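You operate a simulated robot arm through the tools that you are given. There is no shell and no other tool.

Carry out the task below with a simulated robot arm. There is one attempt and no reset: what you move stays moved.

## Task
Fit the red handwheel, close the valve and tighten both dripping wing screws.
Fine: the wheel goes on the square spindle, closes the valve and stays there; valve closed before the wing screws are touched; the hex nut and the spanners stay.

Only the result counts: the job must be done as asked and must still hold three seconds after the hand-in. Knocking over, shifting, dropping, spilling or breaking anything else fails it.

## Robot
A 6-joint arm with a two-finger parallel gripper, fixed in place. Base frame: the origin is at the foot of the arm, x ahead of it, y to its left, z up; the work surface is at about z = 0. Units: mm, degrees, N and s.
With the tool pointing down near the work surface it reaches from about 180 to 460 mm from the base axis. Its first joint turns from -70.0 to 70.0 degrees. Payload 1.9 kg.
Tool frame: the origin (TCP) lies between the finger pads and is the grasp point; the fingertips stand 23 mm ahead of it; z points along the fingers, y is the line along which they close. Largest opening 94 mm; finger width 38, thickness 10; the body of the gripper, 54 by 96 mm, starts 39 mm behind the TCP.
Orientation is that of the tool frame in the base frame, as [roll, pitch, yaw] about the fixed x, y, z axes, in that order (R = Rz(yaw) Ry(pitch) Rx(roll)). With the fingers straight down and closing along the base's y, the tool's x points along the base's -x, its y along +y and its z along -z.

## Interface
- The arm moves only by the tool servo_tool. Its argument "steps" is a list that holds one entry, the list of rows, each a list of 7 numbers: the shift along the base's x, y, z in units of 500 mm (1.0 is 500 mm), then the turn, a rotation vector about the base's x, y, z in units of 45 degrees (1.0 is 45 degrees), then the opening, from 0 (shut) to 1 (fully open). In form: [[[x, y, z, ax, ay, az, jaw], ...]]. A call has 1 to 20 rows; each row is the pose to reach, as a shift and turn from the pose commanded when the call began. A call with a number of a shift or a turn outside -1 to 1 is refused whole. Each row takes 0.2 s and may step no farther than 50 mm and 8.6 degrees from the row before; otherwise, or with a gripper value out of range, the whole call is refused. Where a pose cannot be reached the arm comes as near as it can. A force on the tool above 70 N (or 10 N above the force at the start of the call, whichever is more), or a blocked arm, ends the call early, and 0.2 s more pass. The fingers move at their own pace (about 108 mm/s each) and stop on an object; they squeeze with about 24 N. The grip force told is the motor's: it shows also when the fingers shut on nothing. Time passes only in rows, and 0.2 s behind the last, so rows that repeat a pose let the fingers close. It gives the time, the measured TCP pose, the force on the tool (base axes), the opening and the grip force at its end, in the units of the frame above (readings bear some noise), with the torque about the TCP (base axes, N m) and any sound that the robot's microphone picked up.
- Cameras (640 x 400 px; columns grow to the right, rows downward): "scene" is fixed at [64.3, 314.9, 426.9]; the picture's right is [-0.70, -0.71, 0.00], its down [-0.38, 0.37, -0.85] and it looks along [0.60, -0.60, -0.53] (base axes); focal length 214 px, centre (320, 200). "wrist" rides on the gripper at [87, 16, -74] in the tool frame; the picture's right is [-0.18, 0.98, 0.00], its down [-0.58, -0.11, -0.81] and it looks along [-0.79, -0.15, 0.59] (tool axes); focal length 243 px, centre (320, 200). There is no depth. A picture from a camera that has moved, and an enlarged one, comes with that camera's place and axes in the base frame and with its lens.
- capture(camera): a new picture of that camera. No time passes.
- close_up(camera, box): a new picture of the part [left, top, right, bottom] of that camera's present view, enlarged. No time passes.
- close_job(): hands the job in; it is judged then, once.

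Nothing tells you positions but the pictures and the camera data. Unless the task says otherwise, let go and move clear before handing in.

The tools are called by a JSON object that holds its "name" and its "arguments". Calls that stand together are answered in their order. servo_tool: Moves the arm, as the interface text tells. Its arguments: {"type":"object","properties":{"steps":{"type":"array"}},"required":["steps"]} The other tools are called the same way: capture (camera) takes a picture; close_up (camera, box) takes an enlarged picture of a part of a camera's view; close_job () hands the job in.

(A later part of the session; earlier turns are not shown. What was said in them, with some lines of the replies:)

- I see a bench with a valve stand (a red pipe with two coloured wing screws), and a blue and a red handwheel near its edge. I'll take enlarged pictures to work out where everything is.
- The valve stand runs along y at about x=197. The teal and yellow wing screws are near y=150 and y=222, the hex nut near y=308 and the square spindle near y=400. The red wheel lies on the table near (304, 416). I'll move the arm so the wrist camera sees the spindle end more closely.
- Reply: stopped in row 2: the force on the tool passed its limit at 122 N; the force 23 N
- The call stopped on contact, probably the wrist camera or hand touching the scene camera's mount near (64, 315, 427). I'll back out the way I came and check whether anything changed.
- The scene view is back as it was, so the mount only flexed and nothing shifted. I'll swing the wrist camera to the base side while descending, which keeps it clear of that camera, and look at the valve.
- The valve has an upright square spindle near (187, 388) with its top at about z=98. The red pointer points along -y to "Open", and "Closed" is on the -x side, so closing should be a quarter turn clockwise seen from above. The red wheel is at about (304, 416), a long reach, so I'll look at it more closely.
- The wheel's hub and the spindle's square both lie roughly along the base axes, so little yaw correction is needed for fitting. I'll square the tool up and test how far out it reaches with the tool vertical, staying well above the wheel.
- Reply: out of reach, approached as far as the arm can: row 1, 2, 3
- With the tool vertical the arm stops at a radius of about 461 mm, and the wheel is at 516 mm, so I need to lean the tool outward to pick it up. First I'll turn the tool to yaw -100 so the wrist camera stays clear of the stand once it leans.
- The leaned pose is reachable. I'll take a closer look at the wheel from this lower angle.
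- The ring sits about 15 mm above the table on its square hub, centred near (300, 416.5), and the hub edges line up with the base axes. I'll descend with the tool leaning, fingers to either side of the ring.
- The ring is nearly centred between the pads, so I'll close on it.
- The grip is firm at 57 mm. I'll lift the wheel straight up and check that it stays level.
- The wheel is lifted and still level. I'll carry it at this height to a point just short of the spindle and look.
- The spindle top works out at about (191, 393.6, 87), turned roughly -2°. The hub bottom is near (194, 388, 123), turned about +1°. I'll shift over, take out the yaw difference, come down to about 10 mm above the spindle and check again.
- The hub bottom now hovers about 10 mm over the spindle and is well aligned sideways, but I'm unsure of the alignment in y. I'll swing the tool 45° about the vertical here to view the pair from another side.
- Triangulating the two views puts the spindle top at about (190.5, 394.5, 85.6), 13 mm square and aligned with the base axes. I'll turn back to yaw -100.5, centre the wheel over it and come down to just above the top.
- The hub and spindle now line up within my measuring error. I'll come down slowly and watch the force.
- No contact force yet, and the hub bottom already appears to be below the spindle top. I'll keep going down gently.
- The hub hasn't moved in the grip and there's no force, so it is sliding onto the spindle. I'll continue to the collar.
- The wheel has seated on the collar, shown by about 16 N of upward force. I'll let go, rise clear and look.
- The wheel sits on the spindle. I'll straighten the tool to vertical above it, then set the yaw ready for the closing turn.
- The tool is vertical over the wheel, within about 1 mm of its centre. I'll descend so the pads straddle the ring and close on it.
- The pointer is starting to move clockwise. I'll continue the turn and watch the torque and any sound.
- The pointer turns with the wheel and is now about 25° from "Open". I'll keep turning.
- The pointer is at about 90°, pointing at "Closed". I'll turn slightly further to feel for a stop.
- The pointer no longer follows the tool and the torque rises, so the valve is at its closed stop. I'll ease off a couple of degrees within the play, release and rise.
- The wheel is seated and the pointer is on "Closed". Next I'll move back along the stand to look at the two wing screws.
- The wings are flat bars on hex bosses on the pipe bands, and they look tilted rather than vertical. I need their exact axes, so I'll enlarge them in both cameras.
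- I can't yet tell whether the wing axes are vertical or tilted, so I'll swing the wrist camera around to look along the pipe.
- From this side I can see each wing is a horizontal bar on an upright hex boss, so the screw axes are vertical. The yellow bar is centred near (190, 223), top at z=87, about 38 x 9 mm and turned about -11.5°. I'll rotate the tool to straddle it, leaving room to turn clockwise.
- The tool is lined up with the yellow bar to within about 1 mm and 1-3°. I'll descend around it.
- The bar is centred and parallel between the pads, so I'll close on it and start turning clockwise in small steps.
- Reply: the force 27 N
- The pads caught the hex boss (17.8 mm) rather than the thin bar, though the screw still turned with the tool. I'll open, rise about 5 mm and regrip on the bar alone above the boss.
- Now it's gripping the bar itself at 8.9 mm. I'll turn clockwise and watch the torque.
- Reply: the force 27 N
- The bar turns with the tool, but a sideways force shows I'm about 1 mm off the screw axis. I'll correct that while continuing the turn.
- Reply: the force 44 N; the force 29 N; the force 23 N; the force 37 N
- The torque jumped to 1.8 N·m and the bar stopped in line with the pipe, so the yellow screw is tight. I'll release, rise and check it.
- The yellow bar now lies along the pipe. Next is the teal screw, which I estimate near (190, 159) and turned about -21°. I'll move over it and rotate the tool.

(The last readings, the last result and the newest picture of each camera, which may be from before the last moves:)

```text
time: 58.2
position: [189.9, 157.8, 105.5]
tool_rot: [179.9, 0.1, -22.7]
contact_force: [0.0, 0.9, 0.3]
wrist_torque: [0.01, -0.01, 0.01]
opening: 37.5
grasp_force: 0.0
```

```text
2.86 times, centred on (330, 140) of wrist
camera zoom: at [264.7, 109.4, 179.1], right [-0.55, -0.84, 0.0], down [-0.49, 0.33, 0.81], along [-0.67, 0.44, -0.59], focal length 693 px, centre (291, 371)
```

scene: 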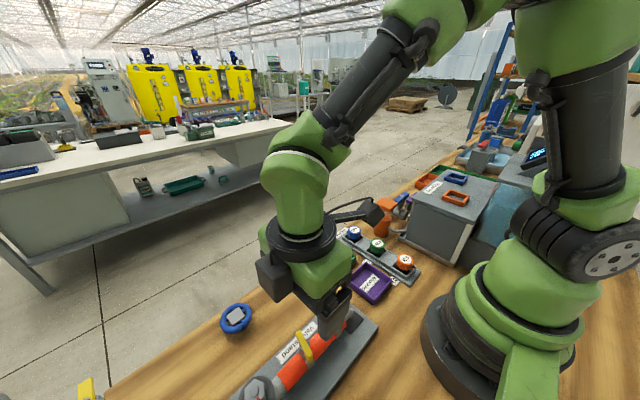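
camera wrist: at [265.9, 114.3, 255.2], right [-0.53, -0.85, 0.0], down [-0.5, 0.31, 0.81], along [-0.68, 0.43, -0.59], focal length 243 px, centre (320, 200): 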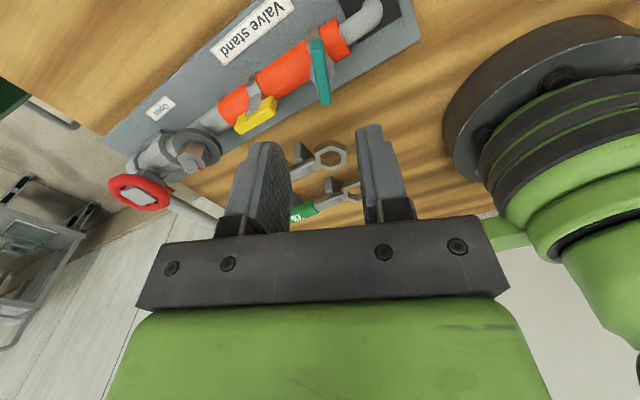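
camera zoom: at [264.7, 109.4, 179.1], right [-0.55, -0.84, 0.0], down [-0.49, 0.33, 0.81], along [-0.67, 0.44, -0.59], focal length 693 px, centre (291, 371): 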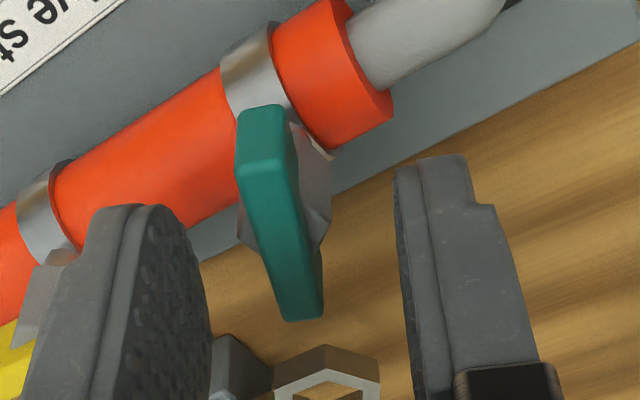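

{"name": "servo_tool", "arguments": {"steps": [[[0.0008, 0.002, 0.0006, 0, 0, 0, 0.4], [0.0008, 0.002, 0.0006, 0, 0, 0, 0.2], [0.0008, 0.002, 0.0006, 0, 0, 0, 0.05], [0.0008, 0.002, 0.0006, 0, 0, 0, 0.05], [0.0008, 0.002, 0.0006, 0, 0, 0, 0.05]]]}}

{"name": "close_up", "arguments": {"camera": "wrist", "box": [220, 70, 440, 210]}}

```text
time: 59.4
position: [190.4, 159.9, 106.5]
tool_rot: [180.0, 0.0, -22.6]
contact_force: [1.0, 4.1, -4.5]
wrist_torque: [0.11, 0.07, 0.0]
opening: 8.8
grasp_force: 45.5
```

```text
2.86 times, centred on (330, 140) of wrist
camera zoom: at [265.4, 110.9, 179.7], right [-0.55, -0.84, 0.0], down [-0.49, 0.32, 0.81], along [-0.67, 0.44, -0.59], focal length 693 px, centre (291, 371)
```

zoom: 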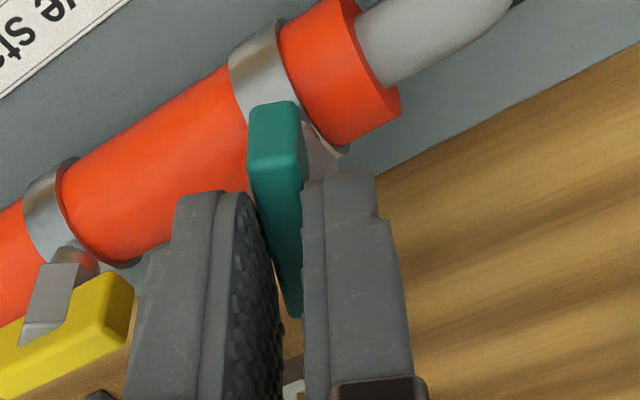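

A good grip with low force. I'll turn the teal screw clockwise in steps.

{"name": "servo_tool", "arguments": {"steps": [[[0, 0, 0, 0, 0, -0.1, 0.05], [0, 0, 0, 0, 0, -0.2, 0.05], [0, 0, 0, 0, 0, -0.3, 0.05], [0, 0, 0, 0, 0, -0.4, 0.05], [0, 0, 0, 0, 0, -0.4, 0.05]]]}}

```text
time: 60.6
position: [189.9, 160.8, 106.5]
tool_rot: [179.6, 0.1, -40.9]
contact_force: [5.0, -38.5, 11.8]
wrist_torque: [-0.77, -0.13, -0.01]
opening: 8.8
grasp_force: 45.1
```

{"name": "servo_tool", "arguments": {"steps": [[[0.0002, -0.0012, 0.0002, 0, 0, 0, 0.05], [0.0002, -0.0012, 0.0002, 0, 0, -0.1, 0.05], [0.0002, -0.0012, 0.0002, 0, 0, -0.2, 0.05], [0.0002, -0.0012, 0.0002, 0, 0, -0.3, 0.05], [0.0002, -0.0012, 0.0002, 0, 0, -0.3, 0.05]]]}}

{"name": "close_up", "arguments": {"camera": "wrist", "box": [220, 70, 440, 210]}}

```text
time: 61.8
position: [190.1, 159.2, 106.3]
tool_rot: [179.8, 0.1, -54.4]
contact_force: [-29.3, 6.2, -22.7]
wrist_torque: [0.14, 0.57, 0.0]
opening: 9.1
grasp_force: 44.9
```

```text
2.86 times, centred on (330, 140) of wrist
camera zoom: at [228.7, 79.8, 179.6], right [-0.91, -0.42, 0.0], down [-0.25, 0.54, 0.81], along [-0.34, 0.73, -0.59], focal length 693 px, centre (291, 371)
```

zoom: 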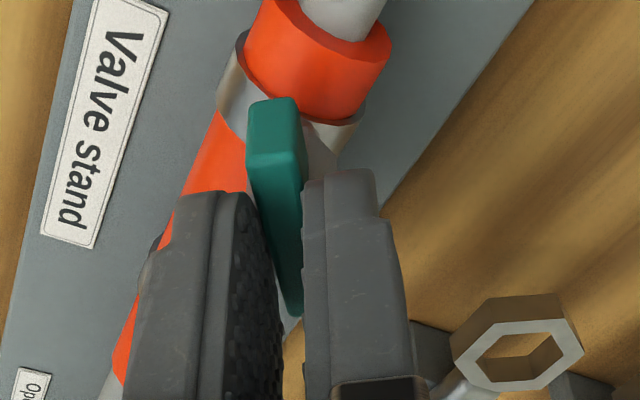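

{"name": "servo_tool", "arguments": {"steps": [[[-0.0012, 0.0002, -0.0004, 0, 0, 0, 0.05], [-0.0012, 0.0002, -0.0004, 0, 0, -0.1, 0.05], [-0.0012, 0.0002, -0.0004, 0, 0, -0.2, 0.05], [-0.0012, 0.0002, -0.0004, 0, 0, -0.3, 0.05], [-0.0012, 0.0002, -0.0004, 0, 0, -0.3, 0.05]]]}}

```text
time: 63.0
position: [190.3, 158.8, 106.7]
tool_rot: [179.8, 0.0, -67.8]
contact_force: [-11.7, -26.2, 14.0]
wrist_torque: [0.16, 0.51, 0.02]
opening: 8.5
grasp_force: 44.7
```

{"name": "servo_tool", "arguments": {"steps": [[[-0.0003, -0.0008, 0.0002, 0, 0, 0, 0.05], [-0.0003, -0.0008, 0.0002, 0, 0, -0.1, 0.05], [-0.0003, -0.0008, 0.0002, 0, 0, -0.2, 0.05], [-0.0003, -0.0008, 0.0002, 0, 0, -0.3, 0.05], [-0.0003, -0.0008, 0.0002, 0, 0, -0.3, 0.05]]]}}

{"name": "close_up", "arguments": {"camera": "wrist", "box": [220, 70, 440, 210]}}

```text
time: 64.2
position: [191.4, 159.0, 106.2]
tool_rot: [179.8, 0.1, -81.3]
contact_force: [-20.1, -11.1, 1.2]
wrist_torque: [0.67, 0.51, 0.01]
opening: 8.9
grasp_force: 45.3
```

```text
2.86 times, centred on (330, 140) of wrist
camera zoom: at [188.2, 71.4, 179.8], right [-1.0, 0.03, 0.0], down [0.02, 0.59, 0.81], along [0.02, 0.81, -0.59], focal length 693 px, centre (291, 371)
```

zoom: 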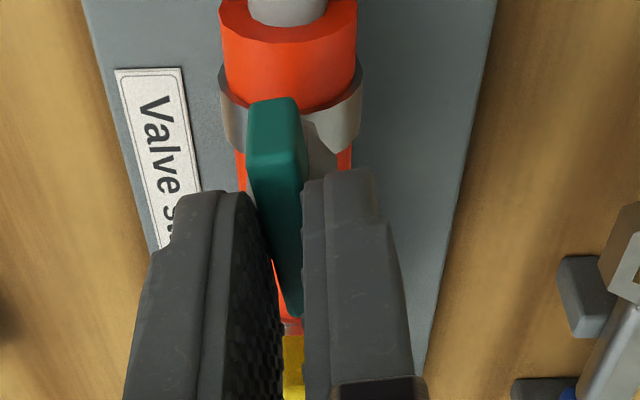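

{"name": "servo_tool", "arguments": {"steps": [[[-0.0007, -0.0004, 0, 0, 0, 0, 0.05], [-0.0007, -0.0004, 0, 0, 0, -0.1, 0.05], [-0.0007, -0.0004, 0, 0, 0, -0.2, 0.05], [-0.0007, -0.0004, 0, 0, 0, -0.3, 0.05], [-0.0007, -0.0004, 0, 0, 0, -0.3, 0.05]]]}}

{"name": "close_up", "arguments": {"camera": "wrist", "box": [220, 70, 440, 210]}}

```text
time: 65.4
position: [190.7, 159.0, 106.0]
tool_rot: [179.9, 0.1, -94.5]
contact_force: [-17.0, -6.2, 5.8]
wrist_torque: [-0.87, 0.19, 1.87]
opening: 10.2
grasp_force: 45.0
```

```text
2.86 times, centred on (330, 140) of wrist
camera zoom: at [167.8, 74.4, 179.6], right [-0.97, 0.26, 0.0], down [0.16, 0.57, 0.81], along [0.21, 0.78, -0.59], focal length 693 px, centre (291, 371)
```

zoom: 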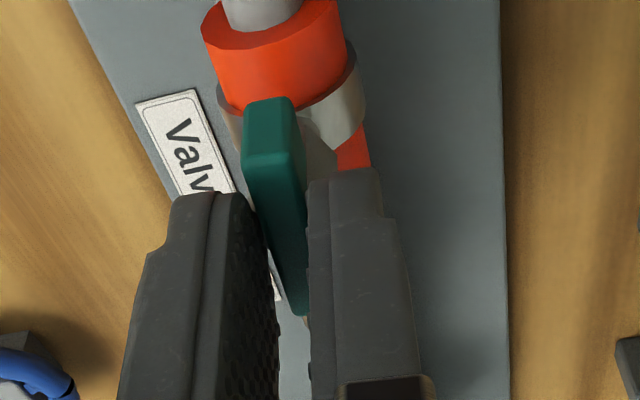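

The same 1.9 N·m stop shows up, so the teal screw is tight and in line with the pipe. I'll release, rise and inspect everything.

{"name": "servo_tool", "arguments": {"steps": [[[0, 0, 0, 0, 0, 0, 0.35], [0, 0, 0, 0, 0, 0, 0.35], [0, 0, 0.04, 0, 0, 0, 0.35], [0, 0, 0.1, 0, 0, 0, 0.35], [0, 0, 0.16, 0, 0, 0, 0.35]]]}}

{"name": "capture", "arguments": {"camera": "wrist"}}

{"name": "close_up", "arguments": {"camera": "wrist", "box": [270, 0, 410, 110]}}

{"name": "close_up", "arguments": {"camera": "scene", "box": [200, 260, 400, 400]}}

```text
time: 66.6
position: [190.2, 160.2, 186.8]
tool_rot: [179.8, 0.1, -94.7]
contact_force: [0.5, 0.0, 0.0]
wrist_torque: [-0.01, 0.0, 0.02]
opening: 32.8
grasp_force: 0.1
```

```text
taken
camera wrist: at [167.6, 74.9, 260.3], right [-0.96, 0.26, 0.0], down [0.16, 0.57, 0.81], along [0.21, 0.78, -0.59], focal length 243 px, centre (320, 200)
```

wrist: 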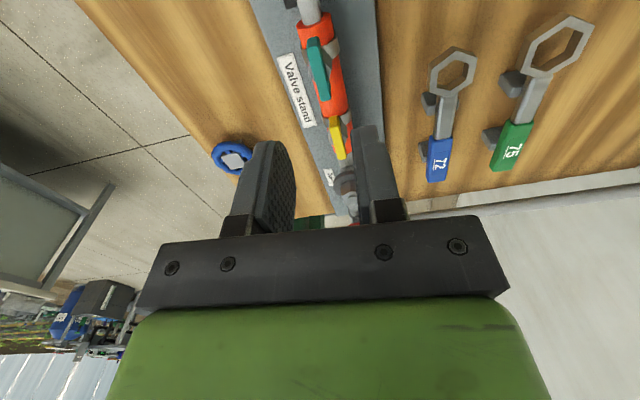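

```text
3.64 times, centred on (340, 55) of wrist
camera zoom: at [167.6, 74.9, 260.3], right [-0.96, 0.26, 0.0], down [0.16, 0.57, 0.81], along [0.21, 0.78, -0.59], focal length 882 px, centre (247, 727)
```

zoom: 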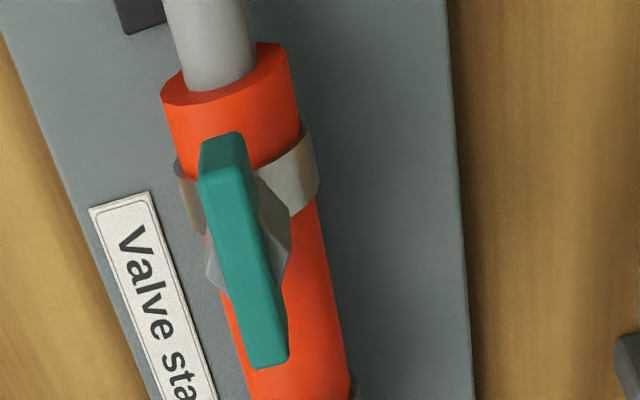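

```text
2.86 times, centred on (300, 330) of scene
camera zoom: at [64.3, 314.9, 426.9], right [-0.7, -0.71, 0.0], down [-0.38, 0.37, -0.85], along [0.6, -0.6, -0.53], focal length 613 px, centre (377, -171)
```

zoom: 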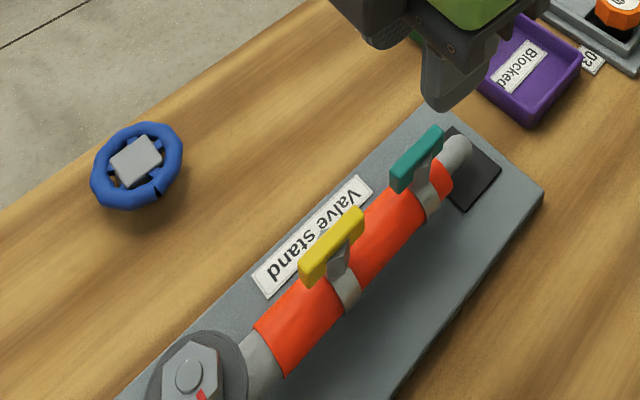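

Both bars are in line with the pipe. I'll check that the valve and wheel are undisturbed before handing in.

{"name": "servo_tool", "arguments": {"steps": [[[0.004, 0.06, 0.04, 0, 0, 0, 0.35], [0.008, 0.13, 0.07, 0, 0, 0, 0.35], [0.012, 0.2, 0.09, 0, 0, 0, 0.35], [0.016, 0.27, 0.1, 0, 0, 0, 0.35]]]}}

{"name": "capture", "arguments": {"camera": "wrist"}}

{"name": "close_up", "arguments": {"camera": "wrist", "box": [260, 0, 420, 120]}}

{"name": "capture", "arguments": {"camera": "scene"}}

```text
time: 67.6
position: [200.3, 295.2, 234.8]
tool_rot: [179.9, 0.1, -94.7]
contact_force: [0.5, -0.1, -0.6]
wrist_torque: [-0.03, -0.01, 0.0]
opening: 33.0
grasp_force: 0.0
```

```text
taken
camera wrist: at [177.2, 209.6, 309.0], right [-0.96, 0.26, 0.0], down [0.16, 0.57, 0.81], along [0.21, 0.78, -0.59], focal length 243 px, centre (320, 200)
```

wrist: 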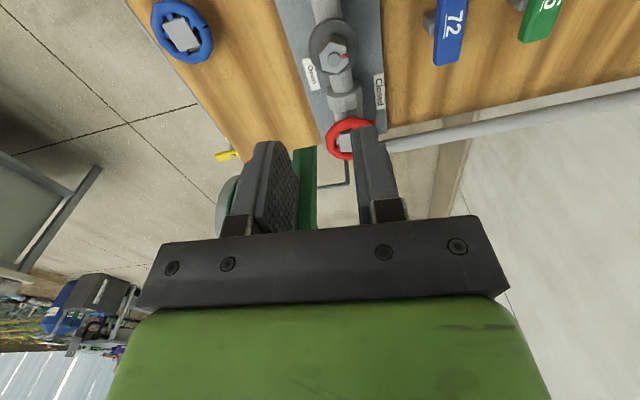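

```text
3.33 times, centred on (340, 60) of wrist
camera zoom: at [177.2, 209.6, 309.0], right [-0.96, 0.26, 0.0], down [0.16, 0.57, 0.81], along [0.21, 0.78, -0.59], focal length 809 px, centre (253, 667)
```

zoom: 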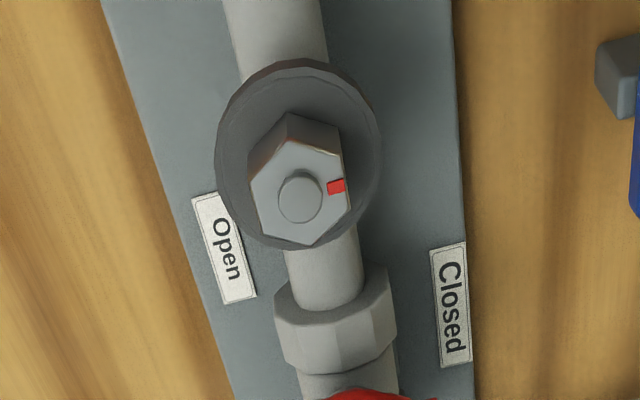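

```text
taken
```

scene: 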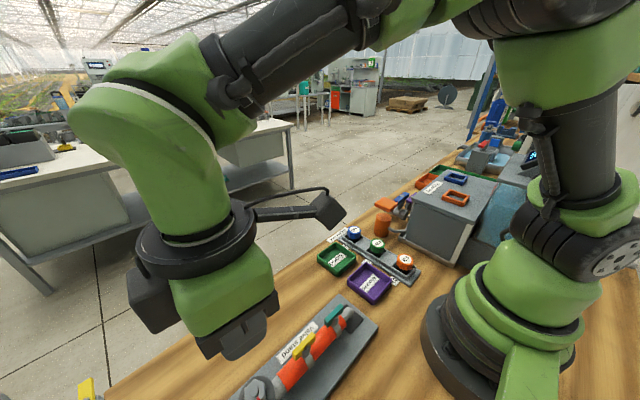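

{"name": "servo_tool", "arguments": {"steps": [[[-0.005, 0.06, 0, 0, 0, 0, 0.35], [-0.01, 0.13, 0, 0, 0, 0, 0.35]]]}}

{"name": "close_up", "arguments": {"camera": "wrist", "box": [240, 0, 440, 140]}}

```text
time: 68.2
position: [193.2, 358.2, 234.2]
tool_rot: [179.9, 0.0, -94.7]
contact_force: [-0.3, 0.5, 0.1]
wrist_torque: [0.02, -0.02, 0.0]
opening: 32.5
grasp_force: 0.1
```

```text
2.86 times, centred on (340, 70) of wrist
camera zoom: at [171.2, 273.2, 307.8], right [-0.96, 0.26, 0.0], down [0.16, 0.57, 0.81], along [0.21, 0.78, -0.59], focal length 693 px, centre (263, 571)
```

zoom: 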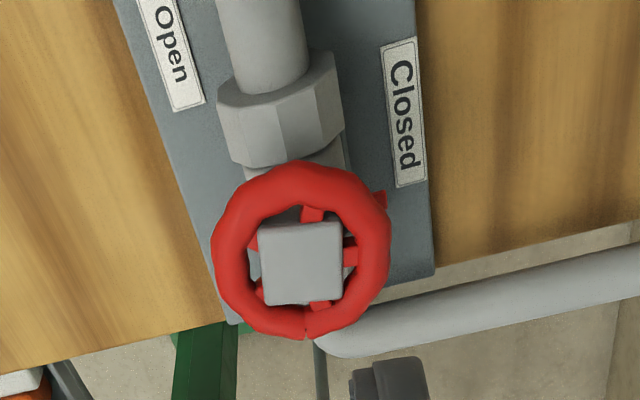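

The red wheel is on the spindle with its pointer at "Closed", both wing screws are tight, and the nut, spanners and blue wheel haven't moved. The gripper is empty and clear, so I'm handing in.

{"name": "close_job", "arguments": {}}

```text
The job is handed in.
```

The job is handed in. The red handwheel is on the square spindle, the valve is closed, and both wing screws are tight.

- **Wheel and valve:** I turned the wheel clockwise until the valve hit its stop, with the pointer on "Closed". That was done before either wing screw was touched, and the last picture shows the wheel still seated.
- **Wing screws:** I turned the yellow one, then the teal one, clockwise until each stopped at about 1.8–1.9 N·m. Both bars now lie along the pipe.
- **Everything else:** The hex nut's red mark points the same way as at the start. The spanners and the blue wheel look undisturbed in the final pictures.

**Contact early on:** On the first move the wrist bumped something, most likely the scene camera's mount, and the call stopped at 122 N. I backed off, and the scene picture returned to how it was, so nothing seems to have shifted.
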